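You operate a simulated robot arm through the tools that you are given. There is no shell and no other tool. Be economical: measure what you need, move in short steps, check, and stop when the job is done.

The job below is to be done with a simulated two-armed robot. You get a single attempt, and the scene is never put back.

JOB
Put the green corner guard from the sample table on the top of the red cabinet. Take the yellow-banded carton and leave it on the steel table. Take the lid off the grey-banded jar and lay it down on the test table. Take the grey bottle and leave it on the yellow tray. Take the green paper roll on the steel table and put it away on the upper shelf of the white rack. Put the purple-banded carton on the flat grey cover. Put one of the orange-cored small cones from the upper shelf of the blue rack on top of the orange-banded carton. Put one of the corner boards from the low shelf of the board rack on the brown sheet on the top of the one-layer pallet. Do these in any order. Set down upright: grey bottle, orange-cored small cone.

It is judged by the outcome, as a careful person would: the job done as asked, and still so three seconds after it is handed in. It fails if anything else is knocked over, pushed out of place, dropped, spilled or broken. A push-on lid holds only when it is set on centred and level and pressed home; a screw cap is set on level and turned clockwise until tight. Flat cloth is picked up by pressing the open fingertips on it (5 to 10 N) and closing them slowly along it; thin cloth reads only 2 to 8 mm in the jaws.

ROBOT AND FRAMES
Two 7-joint arms with two-finger parallel grippers on one trunk, on a base that drives. Base frame: it is fixed to the floor where the robot stands at the start and does not move with it; the origin is under the middle of the robot, x ahead of it, y to its left, z up. Readings come in m, rad, newtons and seconds.
The left shoulder is at the start at [-0.109, 0.119, 0.729], the right one opposite. With the tool pointing down near the work surface each hand reaches from about 0.1 to 0.36 m from the robot's upright axis, wherever it stands, measured 20 degrees to its own side. Places, roughly: brown sheet (30x22x1 cm) [-3.1, 10.4, 0.6]; corner board (5x5x42 cm) [-3.3, 11.2, 0.2]; flat grey cover (22x24x1 cm) [6.1, 1.7, 0.7]; green corner guard (6x6x6 cm) [0.7, 0, 0.9]; green paper roll (7x7x5 cm) [4.1, 2, 0.8]; grey bottle (7x7x15 cm) [2.2, 1.1, 0.9]; grey-banded jar (6x6x9 cm) [1.4, 1.2, 0.9]; orange-banded carton (12x8x8 cm) [6, 2.6, 0.6]; orange-cored small cone (7x7x12 cm) [6.2, 2.7, 1.3]; purple-banded carton (12x8x8 cm) [6.2, 2.7, 0.6]; steel table [3.8, 1.9, 0.8]; top of the red cabinet (23x19 cm) [2.5, 0.56, 1.1]; upper shelf of the white rack [0, -0.6, 1.3]; yellow tray (11x14x7 cm) [2.3, 1.5, 0.9]; yellow-banded carton [0.5, 0.5, 1]. Payload 3.43 kg a hand.
The tool frame of a hand sits at the grasp point between the pads (the TCP): z along the fingers, y along the line on which they close. The tips reach 0.03 m beyond it. The gripper opens to 0.094 m. The fingers are 0.028 m wide and 0.01 m thick; the gripper's body (0.05 by 0.096 m) begins 0.055 m behind the TCP.
Orientation is that of the tool frame in the base frame, as a unit quaternion [x, y, z, w]. With the fingers straight down and closing along the base's y, the tool's x points along the base's -x, its y along +y and its z along -z.

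CONTROLS
- The arms move only by the tool servo_tool. It takes "left_deltas", "right_deltas" or both (then of equal length, played together; a hand with none holds still); each is a list of rows, each a list of 7 numbers: the shift along the tool's x, y, z in m, then the turn, a rotation vector about the tool's x, y, z in rad, then the opening, from 0 (shut) to 1 (fully open). In form: [[dx, dy, dz, wx, wy, wz, grip], ...]. A call has 1 to 10 rows; each row is the pose to reach, as a shift and turn from the pose commanded when the call began, along the tool's axes at that moment. Each row takes 0.2 s and may step no farther than 0.05 m and 0.15 rad from the row before; otherwise, or with a gripper value out of range, the whole call is refused. Where a pose cannot be reached the arm comes as near as it can. A force on the tool above 40 N (or 10 N above the force at the start of the call, whichever is more), or a blocked arm, ends the call early, and 0.2 s more pass. The fingers move at their own pace (about 0.153 m/s each) and stop on an object; they squeeze with about 37 N. The grip force told is the motor's: it shows also when the fingers shut on nothing. Time passes only in rows, and 0.2 s behind the last, so rows that repeat a pose let the fingers close. It gives the time, the measured TCP pose, the force on the tool (base axes), the opening and the grip force at its end, in the units of the frame above (readings bear some noise), with the torque about the TCP (base axes, N m) and any sound that the robot's microphone picked up.
- Cameras (640 x 400 px; columns grow to the right, rows downward): "scene" is now at [0.037, -0.0576, 1.4485]; the picture's right is [-0.55, -0.83, 0.00], its down [-0.51, 0.34, -0.79] and it looks along [0.66, -0.44, -0.61] (base axes); focal length 214 px, centre (320, 200). "left" rides on the left gripper at [0.076, -0.014, -0.103] in its tool frame; the picture's right is [0.18, 0.98, 0.00], its down [-0.75, 0.14, -0.64] and it looks along [-0.63, 0.12, 0.77] (tool axes); focal length 243 px, centre (320, 200). "right" rides on the right gripper at [0.076, 0.014, -0.102] in its tool frame; the picture's right is [-0.18, 0.98, 0.00], its down [-0.75, -0.14, -0.64] and it looks along [-0.63, -0.12, 0.77] (tool axes); focal length 243 px, centre (320, 200). There is no depth. A picture from a camera that has moved, and an enlarged one, comes with that camera's place and axes in the base frame and with its lens. The place of the scene camera against the robot may be out by one fixed shift of up to 0.012 m in any direction.
- capture(camera): a new picture of that camera. The clock stands still meanwhile.
- slide_trunk(by): slides the trunk up (or, below 0, down) by that many m; the arms and the scene camera ride with it, the base frame stays. It gives what a move gives, with no picture.
- drive_base(legs): drives the robot by 1 to 6 legs, each [ahead, left, turn to the left] in m, m and rad, along the robot's own axes; the way and the turn of a leg run together, so that a leg with both is an arc; at most 1.5 m and 3.142 rad a leg. The arms and the cameras ride along, it lands a little off, and it stops where it bumps. It gives what a move gives.
- head_to(pan, tilt): turns the head with the scene camera to pan (to the left, within 2.496 rad either way) and tilt (down, from -0.506 to 1.204), counted from straight ahead of the robot. It gives what a move gives.
- close_up(camera, box): a new picture of the part [left, top, right, bottom] of that camera's present view, enlarged. The clock stands still meanwhile.
- sign_off(): hands the job in; it is judged then, once.

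Go step by step. Nothing tells you exact positions but the pictures and the camera data: compare them with the known pose of the tool, close in by small moves and look again before you grip or let go. The budget is 217 turns and 212 pictures, counting those below and the enlarged ones. Unless the task says otherwise, let go and move clear before handing in.

The tools are called after "Emit:" as a command line: name --argument value ..., lists and objects as JSON in quotes. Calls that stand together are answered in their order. servo_tool: Moves the arms, as the interface text tells. Its arguments: {"type":"object","properties":{"left_deltas":{"type":"array","items":{"type":"array","items":{"type":"number"}}},"right_deltas":{"type":"array","items":{"type":"array","items":{"type":"number"}}}},"required":[]} The other tools are called the same way: slide_trunk (by) slides the trunk up or down; drive_base (legs) drives the base; head_to (pan, tilt) turns the head that bears the scene camera; capture (camera) takes a picture; close_up (camera, box) takes an enlarged picture of a part of a camera's view; sign_off () hands the job in.

At the start:

```text
time_s: 0.0
left_eef_pos: [0.3799, 0.2008, 0.9994]
left_tool_rot: [-0.001, 1.0, 0.0, 0.0]
left_contact_force: [0.1, 0.0, 0.3]
left_wrist_torque: [0.0, 0.0, -0.02]
left_grip_width: 0.0939
left_grip_force: 0.0
right_eef_pos: [0.33, -0.1538, 1.0001]
right_tool_rot: [0.001, 1.0, -0.001, 0.0]
right_contact_force: [-0.1, -0.8, 1.1]
right_wrist_torque: [0.02, 0.02, 0.0]
right_grip_width: 0.0936
right_grip_force: 0.1
trunk travel left (down, up): [-0.15, 0.185]
robot x, y, heading: [-0.0031, -0.002, -0.003]
head pan, tilt: [-0.585, 0.66]
```

scene: 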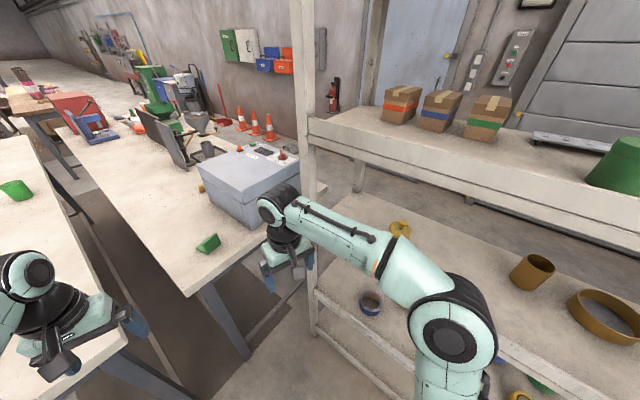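
right: 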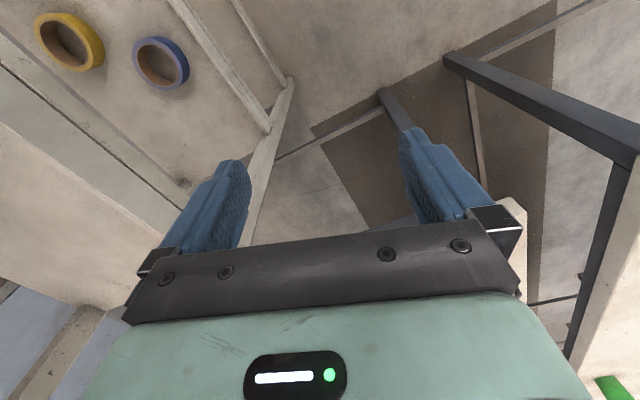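
left: 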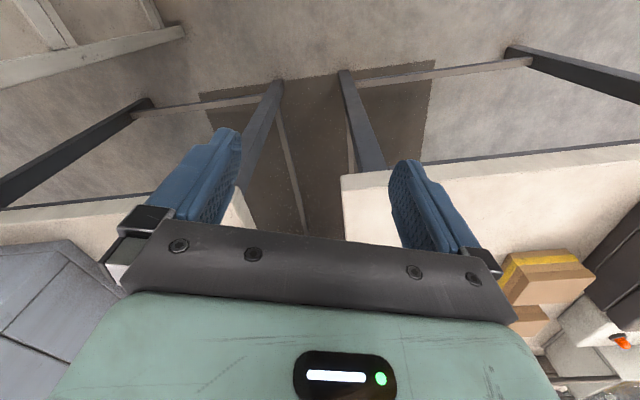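

I see the white rack on the right, a table ahead with a green corner guard, and another table to the left. I'll look around first.

Emit:
head_to --pan 0.3 --tilt 0.6

Emit:
capture --camera "scene"

Emit:
head_to --pan 1.2 --tilt 0.6

Emit:
capture --camera "scene"

```text
time_s: 1.2
left_eef_pos: [0.3797, 0.2014, 0.9992]
left_tool_rot: [0.0, 1.0, 0.0, 0.0]
left_contact_force: [0.0, -0.1, -0.4]
left_wrist_torque: [0.02, -0.01, 0.02]
left_grip_width: 0.0939
left_grip_force: 0.0
right_eef_pos: [0.3284, -0.154, 1.0]
right_tool_rot: [0.0, 1.0, 0.0, 0.001]
right_contact_force: [-0.5, 0.6, 0.0]
right_wrist_torque: [-0.03, -0.02, 0.02]
right_grip_width: 0.0942
right_grip_force: 0.1
trunk travel left (down, up): [-0.15, 0.185]
robot x, y, heading: [-0.001, -0.0007, -0.0]
head pan, tilt: [0.3, 0.6]
```

```text
208 pictures are left
camera scene: at [0.0493, 0.0161, 1.4536], right [0.29, -0.96, 0.0], down [-0.54, -0.17, -0.83], along [0.79, 0.24, -0.56], focal length 214 px, centre (320, 200)
```

scene: 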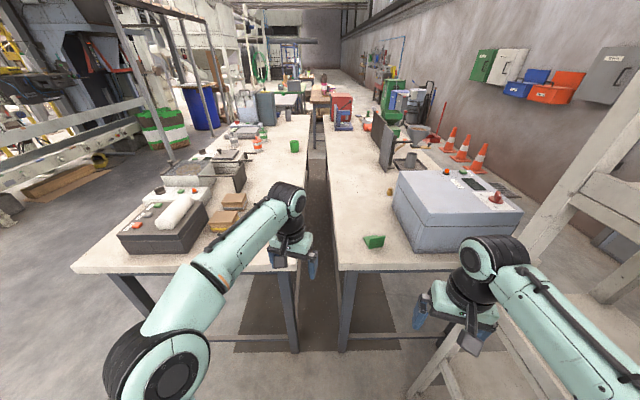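

```text
time_s: 2.4
left_eef_pos: [0.3794, 0.1999, 1.0006]
left_tool_rot: [0.0, 1.0, 0.0, 0.0]
left_contact_force: [0.1, 0.1, 0.2]
left_wrist_torque: [-0.06, -0.02, 0.01]
left_grip_width: 0.094
left_grip_force: 0.1
right_eef_pos: [0.3288, -0.155, 0.9998]
right_tool_rot: [-0.001, 1.0, 0.0, 0.0]
right_contact_force: [1.0, -0.1, 0.4]
right_wrist_torque: [0.0, 0.0, -0.01]
right_grip_width: 0.094
right_grip_force: 0.0
trunk travel left (down, up): [-0.15, 0.185]
robot x, y, heading: [-0.001, -0.0011, 0.001]
head pan, tilt: [1.201, 0.6]
```

```text
207 pictures are left
camera scene: at [-0.0031, 0.0725, 1.4536], right [0.93, -0.36, 0.0], down [-0.2, -0.53, -0.83], along [0.3, 0.77, -0.56], focal length 214 px, centre (320, 200)
```

scene: 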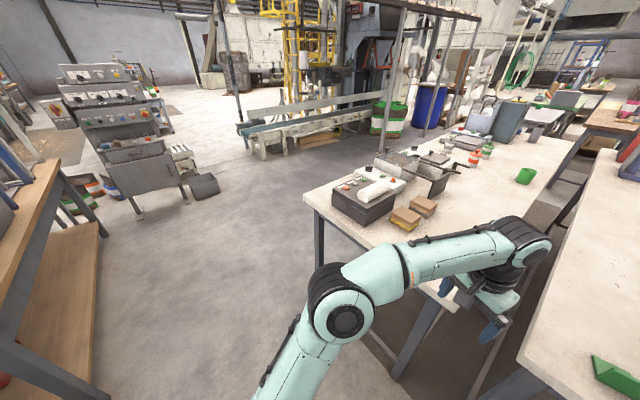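

Emit:
head_to --pan 0.5 --tilt 0.8

Emit:
close_up --camera "scene" --box '[160, 80, 480, 280]'

Emit:
head_to --pan 0.3 --tilt 0.25

Emit:
close_up --camera "scene" --box '[200, 120, 440, 270]'

```text
time_s: 3.5
left_eef_pos: [0.3809, 0.2002, 0.9995]
left_tool_rot: [0.0, 1.0, -0.001, 0.0]
left_contact_force: [0.5, -0.1, 0.0]
left_wrist_torque: [-0.02, 0.0, -0.02]
left_grip_width: 0.0938
left_grip_force: 0.1
right_eef_pos: [0.3284, -0.1546, 1.001]
right_tool_rot: [0.0, 1.0, 0.0, 0.0]
right_contact_force: [0.3, -0.3, -0.6]
right_wrist_torque: [-0.01, 0.0, 0.0]
right_grip_width: 0.0941
right_grip_force: 0.0
trunk travel left (down, up): [-0.15, 0.185]
robot x, y, heading: [-0.0008, 0.0034, -0.004]
head pan, tilt: [0.499, 0.799]
```

```text
2.00 times, centred on (320, 180) of scene
camera zoom: at [0.0356, 0.0288, 1.4368], right [0.48, -0.88, 0.0], down [-0.63, -0.34, -0.7], along [0.61, 0.33, -0.72], focal length 429 px, centre (320, 240)
```

zoom: 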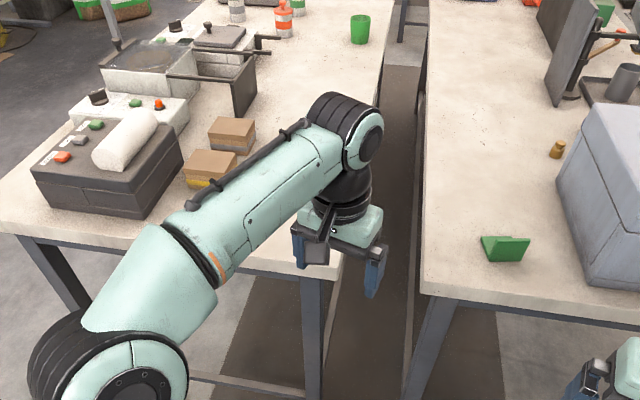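

```text
time_s: 4.4
left_eef_pos: [0.3794, 0.2014, 1.0004]
left_tool_rot: [0.0, 1.0, 0.0, 0.001]
left_contact_force: [0.1, 0.4, -0.5]
left_wrist_torque: [0.02, 0.03, 0.0]
left_grip_width: 0.094
left_grip_force: 0.1
right_eef_pos: [0.3293, -0.1547, 0.9997]
right_tool_rot: [0.0, 1.0, 0.0, 0.0]
right_contact_force: [-0.7, 0.3, -0.6]
right_wrist_torque: [0.01, -0.02, 0.02]
right_grip_width: 0.0941
right_grip_force: 0.1
trunk travel left (down, up): [-0.15, 0.185]
robot x, y, heading: [-0.0012, -0.0008, 0.001]
head pan, tilt: [0.3, 0.25]
```

```text
2.67 times, centred on (320, 195) of scene
camera zoom: at [0.0541, 0.0178, 1.4858], right [0.3, -0.96, 0.0], down [-0.24, -0.07, -0.97], along [0.93, 0.29, -0.25], focal length 572 px, centre (320, 213)
```

zoom: 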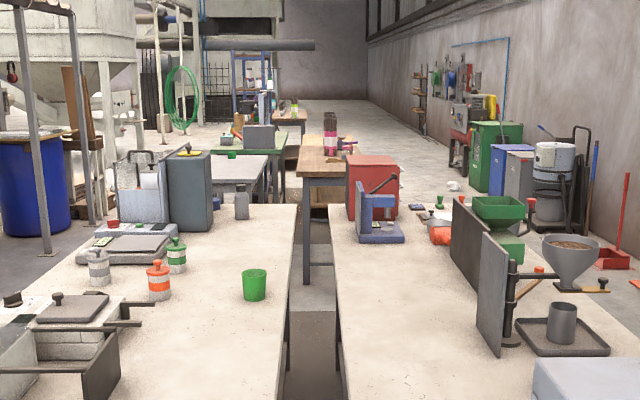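

Emit:
slide_trunk --by 0.12

Emit:
drive_base --legs '[[0, 0, 0.3], [0.18, 0.2, 0]]'

Emit:
capture --camera "left"

Emit:
head_to --pan 0.4 --tilt 0.9

Emit:
capture --camera "scene"

```text
time_s: 5.9
left_eef_pos: [0.3792, 0.2002, 1.1191]
left_tool_rot: [0.001, 1.0, 0.0, 0.0]
left_contact_force: [0.3, 0.2, -0.2]
left_wrist_torque: [-0.03, -0.01, -0.01]
left_grip_width: 0.0938
left_grip_force: 0.0
right_eef_pos: [0.327, -0.155, 1.1205]
right_tool_rot: [0.0, 1.0, 0.0, 0.0]
right_contact_force: [-0.7, -0.2, 0.3]
right_wrist_torque: [-0.01, -0.06, 0.0]
right_grip_width: 0.0941
right_grip_force: 0.0
trunk travel left (down, up): [-0.27, 0.065]
robot x, y, heading: [-0.0044, -0.0009, -0.001]
head pan, tilt: [0.3, 0.25]
```

```text
time_s: 9.3
left_eef_pos: [0.4167, 0.5478, 1.121]
left_tool_rot: [-0.149, 0.989, 0.0, 0.0]
left_contact_force: [0.2, 0.3, -0.1]
left_wrist_torque: [0.0, -0.01, -0.02]
left_grip_width: 0.0941
left_grip_force: 0.1
right_eef_pos: [0.4728, 0.192, 1.1201]
right_tool_rot: [-0.149, 0.989, 0.0, 0.0]
right_contact_force: [-0.1, -0.8, -0.2]
right_wrist_torque: [0.0, 0.0, 0.01]
right_grip_width: 0.094
right_grip_force: 0.0
trunk travel left (down, up): [-0.27, 0.065]
robot x, y, heading: [0.1103, 0.2452, 0.303]
head pan, tilt: [0.3, 0.25]
```

```text
204 pictures are left
camera left: at [0.3484, 0.5122, 1.2231], right [-0.46, 0.89, 0.0], down [0.68, 0.36, 0.64], along [0.57, 0.3, -0.77], focal length 243 px, centre (320, 200)
```

left: 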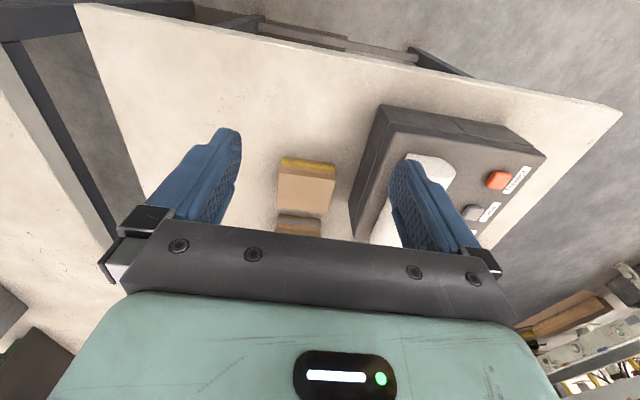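

```text
time_s: 10.3
left_eef_pos: [0.4175, 0.5469, 1.1206]
left_tool_rot: [-0.149, 0.989, 0.0, 0.0]
left_contact_force: [0.2, -1.3, 0.1]
left_wrist_torque: [0.01, -0.02, 0.02]
left_grip_width: 0.094
left_grip_force: 0.1
right_eef_pos: [0.4732, 0.1928, 1.1199]
right_tool_rot: [-0.149, 0.989, 0.0, 0.0]
right_contact_force: [-0.6, 0.0, 0.7]
right_wrist_torque: [0.01, 0.0, 0.01]
right_grip_width: 0.0942
right_grip_force: 0.1
trunk travel left (down, up): [-0.27, 0.065]
robot x, y, heading: [0.1134, 0.2407, 0.299]
head pan, tilt: [0.4, 0.901]
```

```text
203 pictures are left
camera scene: at [0.1301, 0.2693, 1.5479], right [0.64, -0.77, 0.0], down [-0.6, -0.5, -0.62], along [0.48, 0.4, -0.78], focal length 214 px, centre (320, 200)
```

scene: 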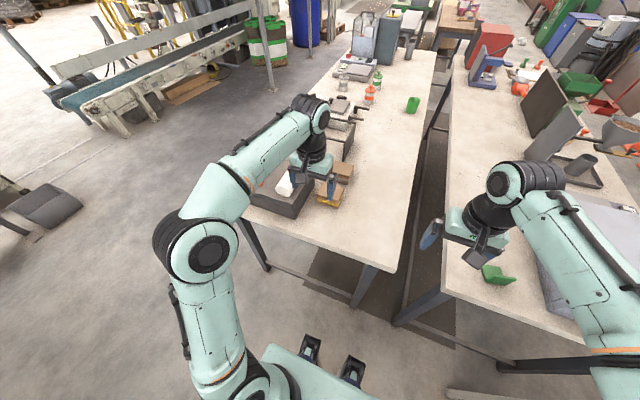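

Emit:
servo_tool --left_deltas '[[-0.05, 0, 0, 0, 0, 0, 1], [-0.1, 0, 0, 0, 0, 0, 1], [-0.1, 0, 0.05, 0, 0, 0, 1]]'

Emit:
capture --camera "left"

```text
time_s: 11.1
left_eef_pos: [0.5078, 0.5779, 1.0701]
left_tool_rot: [-0.148, 0.989, -0.001, 0.001]
left_contact_force: [-0.9, 0.2, 0.5]
left_wrist_torque: [0.02, -0.04, -0.01]
left_grip_width: 0.0938
left_grip_force: 0.0
left hand out of reach, approached as far as the arm can: row 2
right_eef_pos: [0.4702, 0.1933, 1.1209]
right_tool_rot: [-0.149, 0.989, 0.0, 0.001]
right_contact_force: [-0.7, 0.0, -0.6]
right_wrist_torque: [-0.02, 0.01, -0.03]
right_grip_width: 0.094
right_grip_force: 0.1
trunk travel left (down, up): [-0.27, 0.065]
robot x, y, heading: [0.1118, 0.2457, 0.299]
head pan, tilt: [0.4, 0.901]
```

```text
202 pictures are left
camera left: at [0.4389, 0.5434, 1.1733], right [-0.47, 0.89, 0.0], down [0.68, 0.36, 0.64], along [0.57, 0.3, -0.77], focal length 243 px, centre (320, 200)
```

left: 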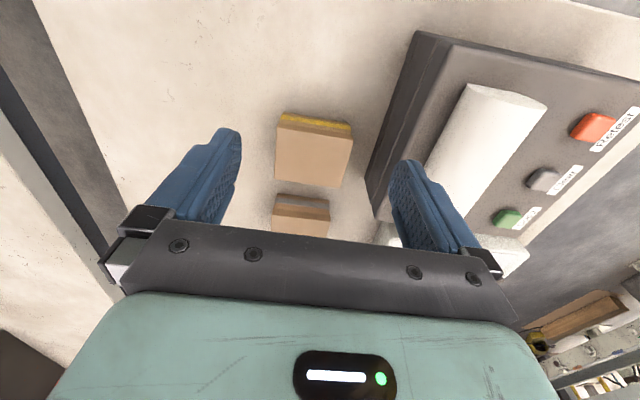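

Emit:
drive_base --legs '[[0.15, 0.05, 0]]'

Emit:
servo_tool --left_deltas '[[0, 0, 0, 0, 0, 0.15, 1], [0, 0, 0, 0, 0, 0.3, 1], [0, 0, 0, 0, 0, 0.45, 1], [0, 0, 0, 0, 0, 0.6, 1], [0, 0, 0, 0, 0, 0.75, 1], [0, 0, 0, 0, 0, 0.9, 1], [0, 0, 0, 0, 0, 1.05, 1], [0, 0, 0, 0, 0, 1.2, 1], [0, 0, 0, 0, 0, 1.35, 1], [0, 0, 0, 0, 0, 1.5, 1]]'

Emit:
capture --camera "left"

```text
time_s: 12.5
left_eef_pos: [0.6084, 0.6584, 1.0702]
left_tool_rot: [-0.146, 0.989, 0.0, 0.002]
left_contact_force: [0.3, -0.1, 0.1]
left_wrist_torque: [0.05, -0.04, 0.0]
left_grip_width: 0.0939
left_grip_force: 0.1
right_eef_pos: [0.5703, 0.2723, 1.1213]
right_tool_rot: [-0.147, 0.989, 0.0, 0.001]
right_contact_force: [-0.6, -0.4, -0.1]
right_wrist_torque: [0.03, -0.05, -0.01]
right_grip_width: 0.0942
right_grip_force: 0.0
trunk travel left (down, up): [-0.27, 0.065]
robot x, y, heading: [0.2148, 0.3258, 0.292]
head pan, tilt: [0.4, 0.901]
```

```text
time_s: 14.7
left_eef_pos: [0.6101, 0.6587, 1.0695]
left_tool_rot: [0.568, 0.823, 0.0, 0.0]
left_contact_force: [-0.7, 0.5, -0.3]
left_wrist_torque: [-0.01, 0.01, -0.02]
left_grip_width: 0.0941
left_grip_force: 0.0
right_eef_pos: [0.5735, 0.2741, 1.1199]
right_tool_rot: [-0.147, 0.989, 0.0, 0.0]
right_contact_force: [-0.1, 0.1, 0.2]
right_wrist_torque: [-0.04, 0.02, 0.04]
right_grip_width: 0.0939
right_grip_force: 0.0
trunk travel left (down, up): [-0.27, 0.065]
robot x, y, heading: [0.2149, 0.3233, 0.296]
head pan, tilt: [0.4, 0.901]
```

```text
201 pictures are left
camera left: at [0.5703, 0.7263, 1.1728], right [0.85, 0.52, 0.0], down [0.4, -0.65, 0.64], along [0.33, -0.55, -0.77], focal length 243 px, centre (320, 200)
```

left: 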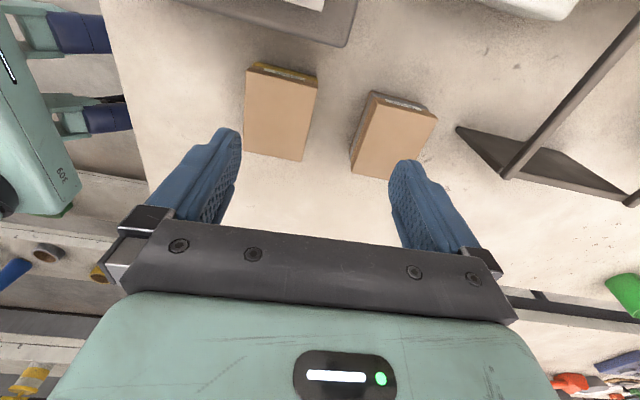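

Emit:
servo_tool --left_deltas '[[-0.03, -0.04, 0, 0, 0, 0, 1], [-0.032, -0.041, 0.05, 0, 0, 0, 1], [-0.032, -0.041, 0.09, 0, 0, 0, 1]]'

Emit:
capture --camera "left"

```text
time_s: 15.5
left_eef_pos: [0.5837, 0.612, 0.9808]
left_tool_rot: [0.567, 0.824, 0.0, 0.0]
left_contact_force: [0.4, -0.2, -0.3]
left_wrist_torque: [0.02, -0.02, 0.0]
left_grip_width: 0.0938
left_grip_force: 0.0
right_eef_pos: [0.5726, 0.2742, 1.1212]
right_tool_rot: [-0.147, 0.989, 0.0, 0.0]
right_contact_force: [0.2, 0.0, -1.5]
right_wrist_torque: [0.02, 0.02, -0.01]
right_grip_width: 0.0942
right_grip_force: 0.1
trunk travel left (down, up): [-0.27, 0.065]
robot x, y, heading: [0.2125, 0.3252, 0.295]
head pan, tilt: [0.4, 0.901]
```

```text
200 pictures are left
camera left: at [0.5426, 0.6794, 1.0832], right [0.85, 0.52, 0.0], down [0.4, -0.65, 0.64], along [0.34, -0.55, -0.77], focal length 243 px, centre (320, 200)
```

left: 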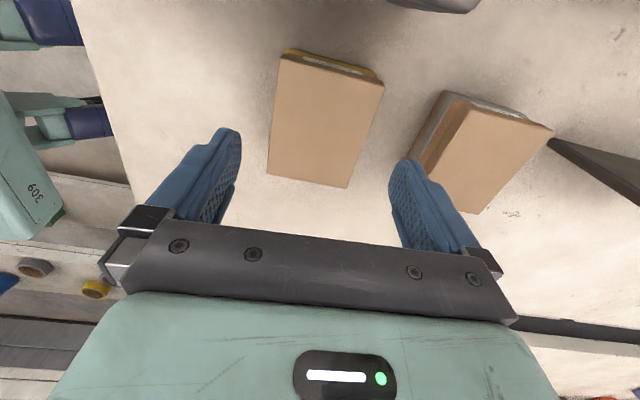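

Emit:
servo_tool --left_deltas '[[0, 0, 0.035, 0, 0, 0, 1], [0, 0, 0.058, 0, 0, 0, 1], [0, 0, 0.058, 0, 0, 0, 0], [0, 0, 0.058, 0, 0, 0, 0], [0, 0, 0.058, 0, 0, 0, 0]]'

Emit:
capture --camera "left"

```text
time_s: 16.7
left_eef_pos: [0.5845, 0.6152, 0.9184]
left_tool_rot: [0.566, 0.824, 0.0, 0.0]
left_contact_force: [-0.8, 0.7, 0.2]
left_wrist_torque: [-0.11, 0.15, -0.08]
left_grip_width: 0.0726
left_grip_force: 36.9
right_eef_pos: [0.5731, 0.2749, 1.1203]
right_tool_rot: [-0.147, 0.989, 0.0, 0.0]
right_contact_force: [0.0, -0.4, -0.3]
right_wrist_torque: [-0.03, 0.0, 0.01]
right_grip_width: 0.0937
right_grip_force: 0.0
trunk travel left (down, up): [-0.27, 0.065]
robot x, y, heading: [0.2132, 0.3283, 0.293]
head pan, tilt: [0.4, 0.901]
```

```text
199 pictures are left
camera left: at [0.543, 0.682, 1.0232], right [0.85, 0.52, 0.0], down [0.4, -0.65, 0.64], along [0.34, -0.55, -0.77], focal length 243 px, centre (320, 200)
```

left: 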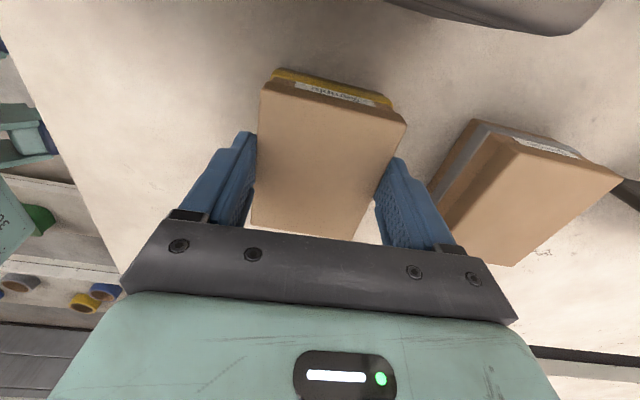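

Emit:
servo_tool --left_deltas '[[0, 0, -0.05, 0, 0, 0, 0], [0, 0, -0.1, 0, 0, 0, 0], [0, 0, -0.15, 0, 0, 0, 0], [0, 0, -0.18, 0, 0, 0, 0]]'

Emit:
drive_base --legs '[[-0.12, 0, 0], [0, -0.33, 0], [0.08, 0, 0]]'

Emit:
capture --camera "right"

Emit:
capture --camera "left"

```text
time_s: 17.7
left_eef_pos: [0.5843, 0.6125, 1.1017]
left_tool_rot: [0.567, 0.823, 0.0, 0.0]
left_contact_force: [0.8, -0.4, 0.4]
left_wrist_torque: [-0.01, -0.01, -0.01]
left_grip_width: 0.0
left_grip_force: 32.8
right_eef_pos: [0.5722, 0.2738, 1.1202]
right_tool_rot: [-0.147, 0.989, 0.0, 0.001]
right_contact_force: [0.0, 0.3, 0.6]
right_wrist_torque: [0.02, -0.05, -0.01]
right_grip_width: 0.094
right_grip_force: 0.0
trunk travel left (down, up): [-0.27, 0.065]
robot x, y, heading: [0.2123, 0.3245, 0.293]
head pan, tilt: [0.4, 0.901]
```

```text
time_s: 22.7
left_eef_pos: [0.6435, 0.2829, 1.1011]
left_tool_rot: [0.569, 0.822, 0.0, 0.0]
left_contact_force: [0.4, 0.6, 0.7]
left_wrist_torque: [-0.02, 0.02, -0.03]
left_grip_width: 0.0
left_grip_force: 33.6
right_eef_pos: [0.6311, -0.0571, 1.1211]
right_tool_rot: [-0.144, 0.99, 0.0, 0.001]
right_contact_force: [0.0, -0.1, -0.1]
right_wrist_torque: [0.0, 0.04, -0.04]
right_grip_width: 0.094
right_grip_force: 0.1
trunk travel left (down, up): [-0.27, 0.065]
robot x, y, heading: [0.2727, -0.0007, 0.289]
head pan, tilt: [0.4, 0.901]
```

```text
198 pictures are left
camera right: at [0.5537, -0.0637, 1.2215], right [-0.1, 0.99, 0.0], down [0.76, 0.08, 0.64], along [0.64, 0.07, -0.77], focal length 243 px, centre (320, 200)
```

right: 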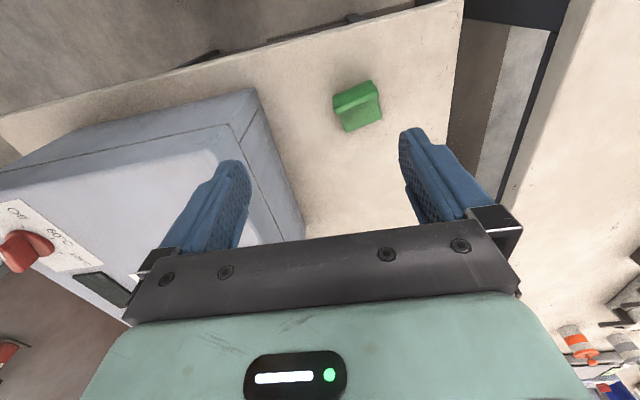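

```text
197 pictures are left
camera left: at [0.6043, 0.3508, 1.2042], right [0.85, 0.52, 0.0], down [0.4, -0.66, 0.64], along [0.33, -0.55, -0.77], focal length 243 px, centre (320, 200)
```

left: 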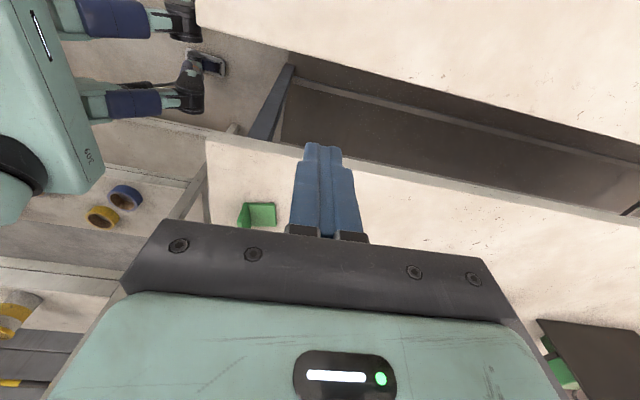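

Emit:
close_up --camera "right" --box '[280, 55, 440, 155]'

Emit:
close_up --camera "left" --box '[190, 170, 320, 250]'

Emit:
head_to --pan 0.3 --tilt 0.8

Emit:
capture --camera "scene"

```text
4.00 times, centred on (360, 105) of right
camera zoom: at [0.5537, -0.0637, 1.2215], right [-0.1, 0.99, 0.0], down [0.76, 0.08, 0.64], along [0.64, 0.07, -0.77], focal length 970 px, centre (160, 580)
```

zoom: 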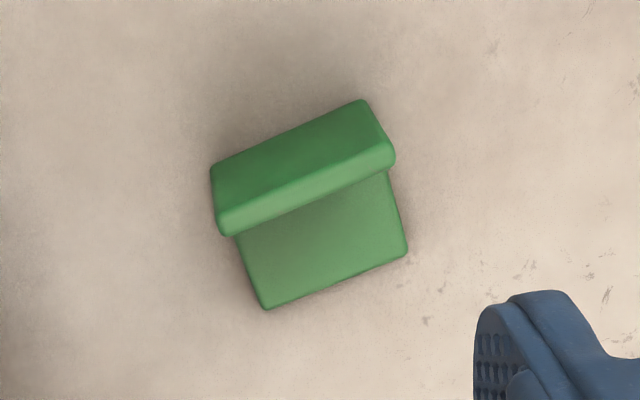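

```text
4.92 times, centred on (255, 210) of left
camera zoom: at [0.6043, 0.3508, 1.2042], right [0.85, 0.52, 0.0], down [0.4, -0.66, 0.64], along [0.33, -0.55, -0.77], focal length 1194 px, centre (640, 151)
```

zoom: 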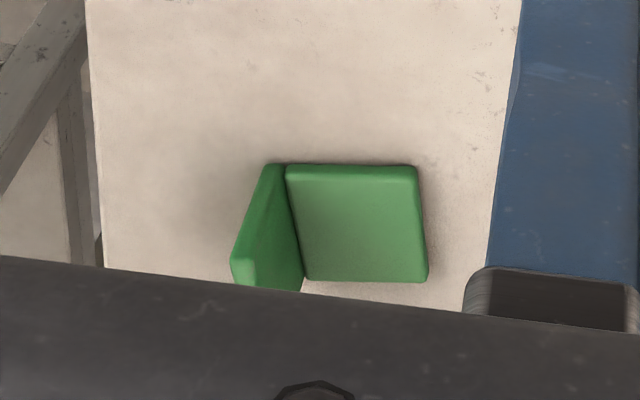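

```text
time_s: 23.4
left_eef_pos: [0.6442, 0.2829, 1.101]
left_tool_rot: [0.569, 0.822, 0.0, -0.001]
left_contact_force: [0.5, -1.0, 1.0]
left_wrist_torque: [0.04, 0.02, 0.02]
left_grip_width: 0.0
left_grip_force: 33.1
right_eef_pos: [0.6326, -0.0566, 1.1207]
right_tool_rot: [-0.143, 0.99, 0.0, 0.0]
right_contact_force: [-0.1, 0.3, 0.3]
right_wrist_torque: [0.0, 0.03, 0.02]
right_grip_width: 0.094
right_grip_force: 0.1
trunk travel left (down, up): [-0.27, 0.065]
robot x, y, heading: [0.2741, -0.003, 0.296]
head pan, tilt: [0.3, 0.799]
```

```text
194 pictures are left
camera scene: at [0.2982, 0.0203, 1.5557], right [0.56, -0.83, 0.0], down [-0.6, -0.4, -0.7], along [0.58, 0.39, -0.72], focal length 214 px, centre (320, 200)
```

scene: 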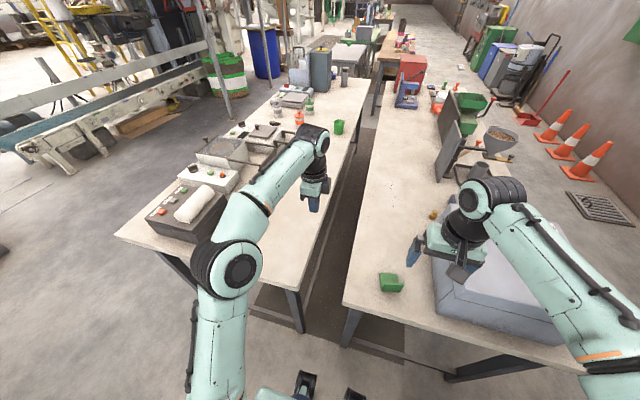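

Emit:
servo_tool --right_deltas '[[0, 0, 0, 0, 0, 0.15, 1], [0, 0, 0, 0, 0, 0.3, 1], [0, 0, 0, 0, 0, 0.45, 1], [0, 0, 0, 0, 0, 0.6, 1], [0, 0, 0, 0, 0, 0.75, 1], [0, 0, 0, 0, 0, 0.9, 1], [0, 0, 0, 0, 0, 1.05, 1], [0, 0, 0, 0, 0, 1.2, 1], [0, 0, 0.03, 0, 0, 1.3, 1], [0, 0, 0.06, 0, 0, 1.4, 1]]'

Emit:
capture --camera "right"

```text
time_s: 25.6
left_eef_pos: [0.6443, 0.2829, 1.1011]
left_tool_rot: [0.569, 0.822, -0.001, 0.0]
left_contact_force: [-0.2, 0.4, 0.2]
left_wrist_torque: [0.0, 0.02, 0.02]
left_grip_width: 0.0001
left_grip_force: 32.7
right_eef_pos: [0.6323, -0.0579, 1.0601]
right_tool_rot: [0.528, 0.849, 0.0, 0.001]
right_contact_force: [-0.3, 0.1, 0.1]
right_wrist_torque: [0.03, 0.02, -0.01]
right_grip_width: 0.0938
right_grip_force: 0.0
trunk travel left (down, up): [-0.27, 0.065]
robot x, y, heading: [0.2719, 0.0025, 0.29]
head pan, tilt: [0.3, 0.799]
```

```text
193 pictures are left
camera right: at [0.6099, 0.0186, 1.1622], right [0.96, 0.27, 0.0], down [0.21, -0.74, 0.64], along [0.17, -0.62, -0.77], focal length 243 px, centre (320, 200)
```

right: 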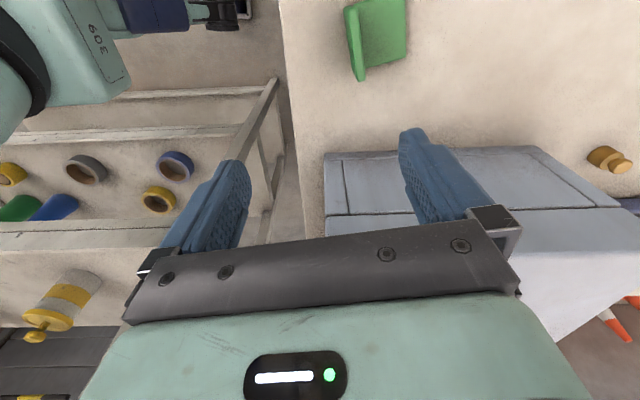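

Emit:
servo_tool --right_deltas '[[0.03, 0.02, 0, 0, 0, 0, 1], [0.044, 0.033, 0.04, 0, 0, 0, 1], [0.044, 0.033, 0.05, 0, 0, 0, 1]]'

Emit:
capture --camera "right"

```text
time_s: 26.4
left_eef_pos: [0.6438, 0.2833, 1.1017]
left_tool_rot: [0.569, 0.823, 0.0, 0.0]
left_contact_force: [0.3, -0.7, -0.2]
left_wrist_torque: [0.02, 0.0, 0.01]
left_grip_width: 0.0
left_grip_force: 32.9
right_eef_pos: [0.6391, -0.0038, 1.0109]
right_tool_rot: [0.528, 0.849, 0.0, 0.0]
right_contact_force: [-1.3, -0.9, -0.3]
right_wrist_torque: [0.0, -0.01, -0.02]
right_grip_width: 0.0941
right_grip_force: 0.2
trunk travel left (down, up): [-0.27, 0.065]
robot x, y, heading: [0.2713, -0.0035, 0.288]
head pan, tilt: [0.3, 0.799]
```

```text
192 pictures are left
camera right: at [0.6181, 0.0721, 1.1124], right [0.96, 0.27, 0.0], down [0.21, -0.74, 0.64], along [0.17, -0.62, -0.77], focal length 243 px, centre (320, 200)
```

right: 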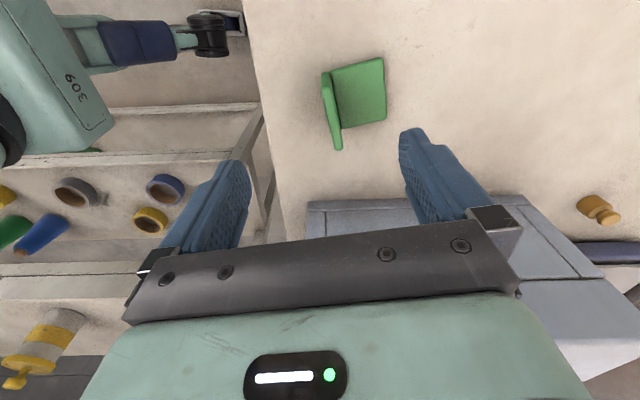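

Emit:
servo_tool --right_deltas '[[-0.01, 0.0085, 0.04, 0, 0, -0.03, 1], [-0.01, 0.0085, 0.06, 0, 0, -0.03, 1]]'

Emit:
capture --camera "right"

```text
time_s: 27.0
left_eef_pos: [0.6443, 0.2833, 1.1018]
left_tool_rot: [0.569, 0.823, 0.0, -0.001]
left_contact_force: [-0.4, -0.2, -0.1]
left_wrist_torque: [0.0, 0.01, 0.0]
left_grip_width: 0.0
left_grip_force: 32.5
right_eef_pos: [0.6517, -0.0069, 0.9516]
right_tool_rot: [0.514, 0.858, 0.001, 0.0]
right_contact_force: [-0.1, 0.0, -0.7]
right_wrist_torque: [-0.01, 0.0, 0.01]
right_grip_width: 0.0939
right_grip_force: 0.0
trunk travel left (down, up): [-0.27, 0.065]
robot x, y, heading: [0.2679, -0.0001, 0.287]
head pan, tilt: [0.3, 0.799]
```

```text
191 pictures are left
camera right: at [0.6271, 0.0677, 1.0527], right [0.95, 0.3, 0.0], down [0.23, -0.73, 0.64], along [0.19, -0.61, -0.77], focal length 243 px, centre (320, 200)
```

right: 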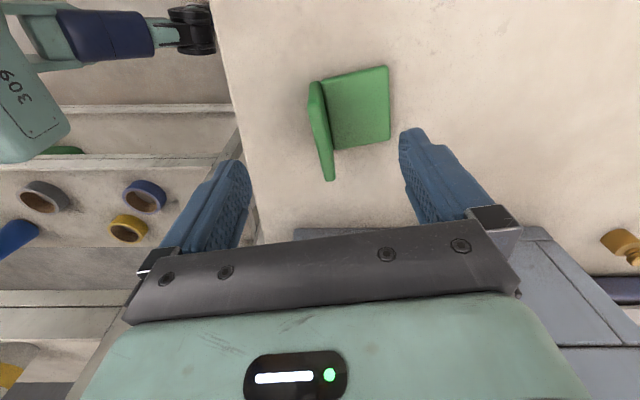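

Emit:
servo_tool --right_deltas '[[0.004, 0, 0.03, 0, 0, 0, 1], [0.004, 0, 0.054, 0, 0, 0, 1], [0.004, 0, 0.054, 0, 0, 0, 0], [0.004, 0, 0.054, 0, 0, 0, 0], [0.004, 0, 0.054, 0, 0, 0, 0], [0.004, 0, 0.054, 0, 0, 0, 0]]'

Emit:
capture --camera "right"

```text
time_s: 28.4
left_eef_pos: [0.643, 0.2823, 1.1014]
left_tool_rot: [0.569, 0.822, 0.0, 0.0]
left_contact_force: [-0.2, -0.4, -0.4]
left_wrist_torque: [0.03, -0.02, 0.01]
left_grip_width: 0.0
left_grip_force: 32.7
right_eef_pos: [0.6519, -0.0032, 0.8972]
right_tool_rot: [0.514, 0.858, 0.0, -0.001]
right_contact_force: [0.4, 1.0, 0.1]
right_wrist_torque: [0.0, 0.0, 0.02]
right_grip_width: 0.0121
right_grip_force: 37.3
trunk travel left (down, up): [-0.27, 0.065]
robot x, y, heading: [0.2721, -0.0013, 0.287]
head pan, tilt: [0.3, 0.799]
```

```text
190 pictures are left
camera right: at [0.6278, 0.0713, 0.9985], right [0.95, 0.3, 0.0], down [0.23, -0.73, 0.64], along [0.19, -0.61, -0.77], focal length 243 px, centre (320, 200)
```

right: 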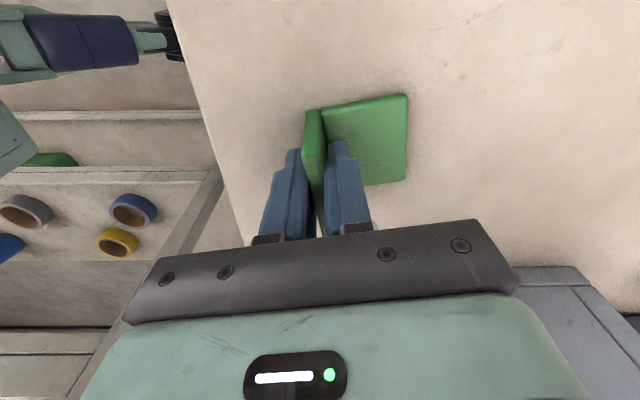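

Emit:
servo_tool --right_deltas '[[0, 0, -0.02, 0, 0, 0, 0], [0, 0, -0.05, 0, 0, 0, 0], [0, 0, -0.09, 0, 0, 0, 0], [0, 0, -0.13, 0, 0, 0, 0], [0, 0, -0.17, 0, 0, 0, 0], [0, 0, -0.21, 0, 0, 0, 0]]' --left_deltas '[[0, 0, 0, 0, 0, 0, 0.5], [0, 0, 0, 0, 0, 0, 1], [0, 0, 0, 0, 0, 0, 1], [0, 0, 0, 0, 0, 0, 1], [0, 0, 0, 0, 0, 0, 1], [0, 0, 0, 0, 0, 0, 1]]'

Emit:
drive_base --legs '[[-0.1, 0, 0], [0, 0.33, 0], [0.1, 0, 0]]'

Emit:
capture --camera "left"

```text
time_s: 29.8
left_eef_pos: [0.6437, 0.2835, 1.1023]
left_tool_rot: [0.569, 0.822, 0.0, 0.0]
left_contact_force: [-0.4, -0.4, 1.0]
left_wrist_torque: [0.02, 0.01, -0.01]
left_grip_width: 0.0937
left_grip_force: 0.0
right_eef_pos: [0.6544, -0.0032, 1.1065]
right_tool_rot: [0.514, 0.858, 0.0, 0.0]
right_contact_force: [0.5, -0.3, -1.1]
right_wrist_torque: [0.0, 0.02, 0.01]
right_grip_width: 0.0121
right_grip_force: 36.9
trunk travel left (down, up): [-0.27, 0.065]
robot x, y, heading: [0.2717, 0.0006, 0.289]
head pan, tilt: [0.3, 0.799]
```

```text
time_s: 34.7
left_eef_pos: [0.5466, 0.5961, 1.1016]
left_tool_rot: [0.569, 0.823, 0.0, 0.001]
left_contact_force: [0.0, -1.0, -0.5]
left_wrist_torque: [0.03, 0.04, 0.03]
left_grip_width: 0.0939
left_grip_force: 0.1
right_eef_pos: [0.5564, 0.3105, 1.1058]
right_tool_rot: [0.514, 0.858, -0.001, 0.0]
right_contact_force: [0.7, -0.3, -0.2]
right_wrist_torque: [-0.02, 0.0, 0.01]
right_grip_width: 0.0121
right_grip_force: 37.2
trunk travel left (down, up): [-0.27, 0.065]
robot x, y, heading: [0.1709, 0.3089, 0.295]
head pan, tilt: [0.3, 0.799]
```

```text
189 pictures are left
camera left: at [0.5057, 0.6638, 1.2044], right [0.85, 0.52, 0.0], down [0.4, -0.65, 0.64], along [0.33, -0.55, -0.77], focal length 243 px, centre (320, 200)
```

left: 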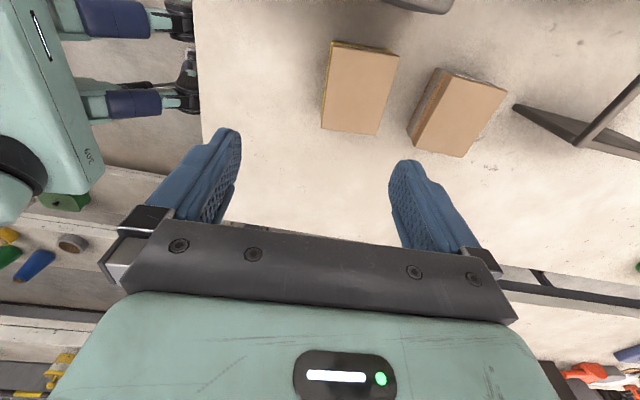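

Emit:
servo_tool --left_deltas '[[0, 0.04, 0.02, 0, 0, 0, 1], [0, 0.0405, 0.07, 0, 0, 0, 1], [0, 0.0405, 0.12, 0, 0, 0, 1]]'

Emit:
capture --camera "left"

```text
time_s: 35.5
left_eef_pos: [0.5842, 0.6101, 0.9809]
left_tool_rot: [0.568, 0.823, 0.001, 0.001]
left_contact_force: [-0.5, -0.3, 0.6]
left_wrist_torque: [-0.02, -0.01, 0.03]
left_grip_width: 0.0941
left_grip_force: 0.1
right_eef_pos: [0.5571, 0.3088, 1.1057]
right_tool_rot: [0.514, 0.858, 0.0, 0.0]
right_contact_force: [0.2, -0.4, -0.5]
right_wrist_torque: [0.01, 0.0, 0.02]
right_grip_width: 0.0121
right_grip_force: 36.8
trunk travel left (down, up): [-0.27, 0.065]
robot x, y, heading: [0.181, 0.31, 0.288]
head pan, tilt: [0.3, 0.799]
```

```text
188 pictures are left
camera left: at [0.5434, 0.6775, 1.0839], right [0.85, 0.52, 0.0], down [0.4, -0.65, 0.64], along [0.34, -0.55, -0.77], focal length 243 px, centre (320, 200)
```

left: 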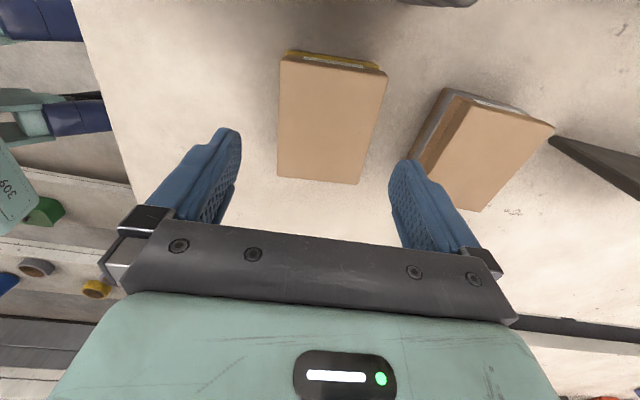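

Emit:
servo_tool --left_deltas '[[0, 0.003, 0.04, 0, 0, 0, 1], [0, 0.003, 0.075, 0, 0, 0, 1], [0, 0.003, 0.095, 0, 0, 0, 1], [0, 0.003, 0.095, 0, 0, 0, 0], [0, 0.003, 0.095, 0, 0, 0, 0], [0, 0.003, 0.095, 0, 0, 0, 0], [0, 0.003, 0.09, 0, 0, 0, 0], [0, 0.003, 0.08, 0, 0, 0, 0], [0, 0.003, 0.065, 0, 0, 0, 0]]'

Emit:
capture --camera "left"

```text
time_s: 37.5
left_eef_pos: [0.5881, 0.6106, 0.9167]
left_tool_rot: [0.569, 0.823, 0.0, 0.001]
left_contact_force: [0.1, -0.5, -2.9]
left_wrist_torque: [0.0, 0.0, 0.02]
left_grip_width: 0.077
left_grip_force: 37.7
right_eef_pos: [0.5573, 0.3098, 1.1065]
right_tool_rot: [0.513, 0.858, 0.0, 0.001]
right_contact_force: [-0.1, -0.1, -0.7]
right_wrist_torque: [0.0, -0.03, 0.01]
right_grip_width: 0.0124
right_grip_force: 36.9
trunk travel left (down, up): [-0.27, 0.065]
robot x, y, heading: [0.1763, 0.314, 0.291]
head pan, tilt: [0.3, 0.799]
```

```text
187 pictures are left
camera left: at [0.5459, 0.6786, 1.0193], right [0.85, 0.52, 0.0], down [0.4, -0.65, 0.64], along [0.33, -0.55, -0.77], focal length 243 px, centre (320, 200)
```

left: 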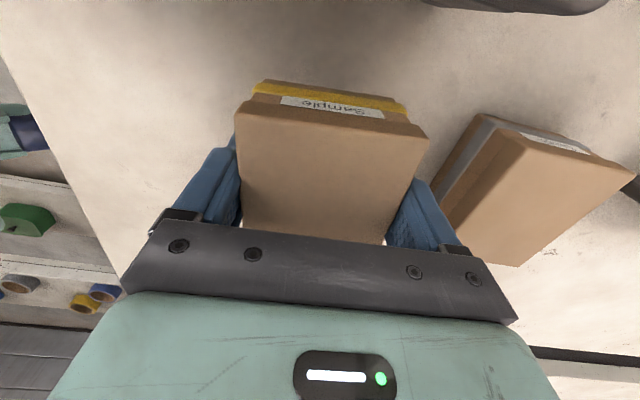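

Emit:
servo_tool --left_deltas '[[0, 0, -0.03, 0, 0, 0, 0], [0, 0, -0.07, 0, 0, 0, 0], [0, 0, -0.11, 0, 0, 0, 0], [0, -0.04, -0.15, 0, 0, 0, 0], [0, -0.08, -0.18, 0, 0, 0, 0], [0, -0.12, -0.18, 0, 0, 0, 0]]' --right_deltas '[[0, 0, 0, 0, 0, 0, 0], [0, 0, 0, 0, 0, 0, 0], [0, 0, 0, 0, 0, 0, 0], [0, -0.03, 0, 0, 0, 0, 0], [0, -0.06, 0, 0, 0, 0, 0], [0, -0.1, 0, 0, 0, 0, 0]]'

Emit:
drive_base --legs '[[-0.15, 0, 0], [0, 0.8, 0]]'

Emit:
head_to --pan -0.2 --tilt 0.35

Emit:
capture --camera "scene"

```text
refused: row 4 steps farther than a row can; nothing moved
```

```text
time_s: 40.5
left_eef_pos: [0.4243, 0.6292, 0.9174]
left_tool_rot: [0.577, 0.816, -0.006, 0.009]
left_contact_force: [3.2, -6.2, -2.3]
left_wrist_torque: [0.24, 0.01, -0.26]
left_grip_width: 0.0763
left_grip_force: 36.9
right_eef_pos: [0.3879, 0.3409, 1.1065]
right_tool_rot: [0.515, 0.857, 0.0, 0.0]
right_contact_force: [0.1, 0.2, -0.5]
right_wrist_torque: [-0.02, 0.0, 0.0]
right_grip_width: 0.0121
right_grip_force: 36.7
trunk travel left (down, up): [-0.27, 0.065]
robot x, y, heading: [0.0061, 0.3443, 0.285]
head pan, tilt: [0.3, 0.799]
stopped in leg 2: the force on the tool passed its limit at 45 N (the readings are from after the stop); the commanded pose is now the measured one
```

```text
time_s: 41.4
left_eef_pos: [0.4236, 0.6291, 0.9175]
left_tool_rot: [0.576, 0.817, -0.006, 0.008]
left_contact_force: [4.5, -12.2, -6.4]
left_wrist_torque: [0.22, 0.15, -0.44]
left_grip_width: 0.0766
left_grip_force: 37.2
right_eef_pos: [0.3906, 0.3371, 1.1056]
right_tool_rot: [0.515, 0.857, 0.0, 0.0]
right_contact_force: [0.3, -0.3, -0.8]
right_wrist_torque: [0.02, -0.04, -0.02]
right_grip_width: 0.0125
right_grip_force: 36.4
trunk travel left (down, up): [-0.27, 0.065]
robot x, y, heading: [0.0061, 0.3381, 0.285]
head pan, tilt: [-0.201, 0.351]
```

```text
186 pictures are left
camera scene: at [0.0592, 0.3253, 1.5952], right [0.09, -1.0, 0.0], down [-0.34, -0.03, -0.94], along [0.94, 0.08, -0.34], focal length 214 px, centre (320, 200)
```

scene: 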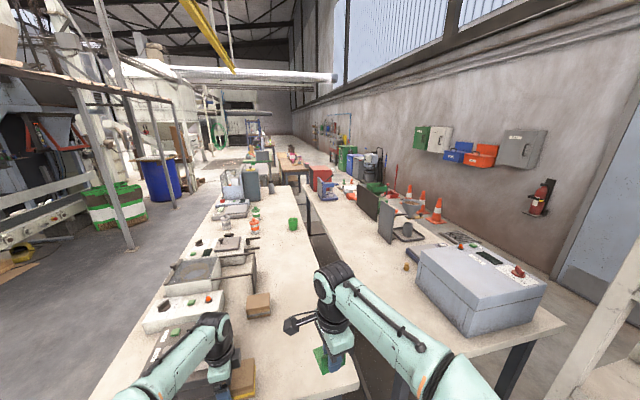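

Emit:
servo_tool --left_deltas '[[-0.015, 0, 0, 0, 0, 0, 0], [-0.02, 0, -0.02, 0, 0, 0, 0], [-0.02, 0, -0.06, 0, 0, 0, 0], [-0.02, 0, -0.1, 0, 0, 0, 0], [-0.02, 0, -0.14, 0, 0, 0, 0], [-0.02, 0, -0.18, 0, 0, 0, 0]]'

Emit:
head_to --pan 0.5 --tilt 0.7

Emit:
capture --camera "scene"

Emit:
capture --camera "left"

```text
time_s: 42.8
left_eef_pos: [0.4268, 0.6142, 1.0973]
left_tool_rot: [0.576, 0.817, -0.005, 0.007]
left_contact_force: [0.6, 0.7, -3.3]
left_wrist_torque: [0.08, -0.01, -0.01]
left_grip_width: 0.0763
left_grip_force: 37.3
right_eef_pos: [0.3899, 0.3383, 1.1068]
right_tool_rot: [0.516, 0.857, 0.0, 0.0]
right_contact_force: [0.1, -0.1, -0.9]
right_wrist_torque: [0.01, 0.01, -0.02]
right_grip_width: 0.0121
right_grip_force: 36.6
trunk travel left (down, up): [-0.27, 0.065]
robot x, y, heading: [0.0069, 0.3414, 0.291]
head pan, tilt: [-0.201, 0.351]
```

```text
time_s: 43.9
left_eef_pos: [0.4268, 0.6144, 1.0971]
left_tool_rot: [0.575, 0.818, -0.005, 0.008]
left_contact_force: [-0.2, 0.7, -3.5]
left_wrist_torque: [0.09, 0.0, -0.03]
left_grip_width: 0.076
left_grip_force: 36.7
right_eef_pos: [0.3885, 0.3388, 1.1065]
right_tool_rot: [0.515, 0.857, 0.0, 0.0]
right_contact_force: [0.6, -0.3, -0.6]
right_wrist_torque: [0.01, -0.02, 0.03]
right_grip_width: 0.0123
right_grip_force: 37.2
trunk travel left (down, up): [-0.27, 0.065]
robot x, y, heading: [0.0049, 0.3395, 0.288]
head pan, tilt: [0.499, 0.7]
```

```text
185 pictures are left
camera scene: at [0.0258, 0.379, 1.564], right [0.71, -0.71, 0.0], down [-0.46, -0.46, -0.77], along [0.54, 0.54, -0.64], focal length 214 px, centre (320, 200)
```

scene: 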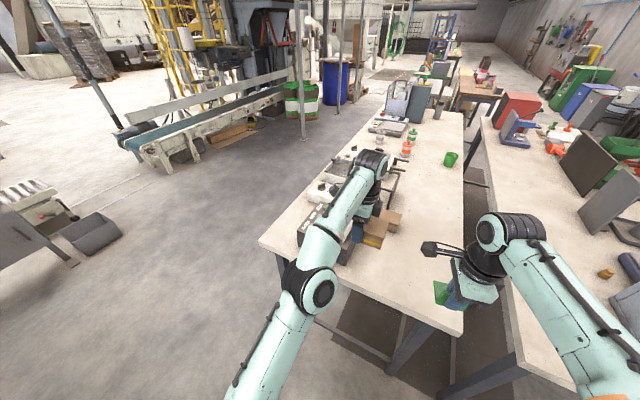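

```text
184 pictures are left
camera left: at [0.3859, 0.6844, 1.1985], right [0.86, 0.5, 0.0], down [0.38, -0.65, 0.66], along [0.33, -0.57, -0.75], focal length 243 px, centre (320, 200)
```

left: 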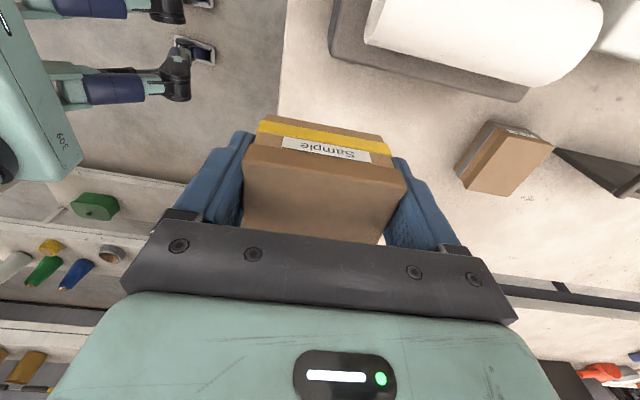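

Emit:
drive_base --legs '[[-0.1, 0, 0], [0, 0.86, 0], [1.2, 0, 0]]'

Emit:
head_to --pan -0.4 --tilt 0.45

Emit:
capture --camera "scene"

```text
time_s: 58.2
left_eef_pos: [1.2181, 1.7679, 1.0964]
left_tool_rot: [0.566, 0.824, -0.005, 0.009]
left_contact_force: [-0.8, -0.4, -3.7]
left_wrist_torque: [0.07, 0.06, 0.0]
left_grip_width: 0.0763
left_grip_force: 37.4
right_eef_pos: [1.187, 1.4901, 1.1047]
right_tool_rot: [0.506, 0.862, -0.001, 0.0]
right_contact_force: [0.4, -0.6, -1.0]
right_wrist_torque: [-0.01, 0.02, -0.02]
right_grip_width: 0.0122
right_grip_force: 37.2
trunk travel left (down, up): [-0.27, 0.065]
robot x, y, heading: [0.8042, 1.4873, 0.312]
head pan, tilt: [0.499, 0.7]
```

```text
time_s: 59.4
left_eef_pos: [1.2187, 1.7676, 1.0968]
left_tool_rot: [0.566, 0.824, -0.005, 0.009]
left_contact_force: [-0.9, 0.9, -2.6]
left_wrist_torque: [0.07, 0.02, -0.03]
left_grip_width: 0.0762
left_grip_force: 37.4
right_eef_pos: [1.1864, 1.4897, 1.1062]
right_tool_rot: [0.505, 0.863, 0.0, 0.0]
right_contact_force: [-0.7, 0.1, -0.8]
right_wrist_torque: [-0.02, 0.02, 0.0]
right_grip_width: 0.0124
right_grip_force: 36.8
trunk travel left (down, up): [-0.27, 0.065]
robot x, y, heading: [0.8046, 1.4853, 0.311]
head pan, tilt: [-0.4, 0.45]
```

```text
183 pictures are left
camera scene: at [0.8557, 1.4529, 1.5861], right [-0.09, -1.0, 0.0], down [-0.43, 0.04, -0.9], along [0.9, -0.08, -0.44], focal length 214 px, centre (320, 200)
```

scene: 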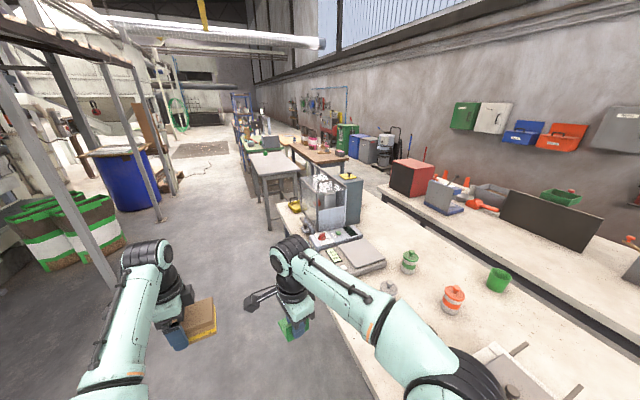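

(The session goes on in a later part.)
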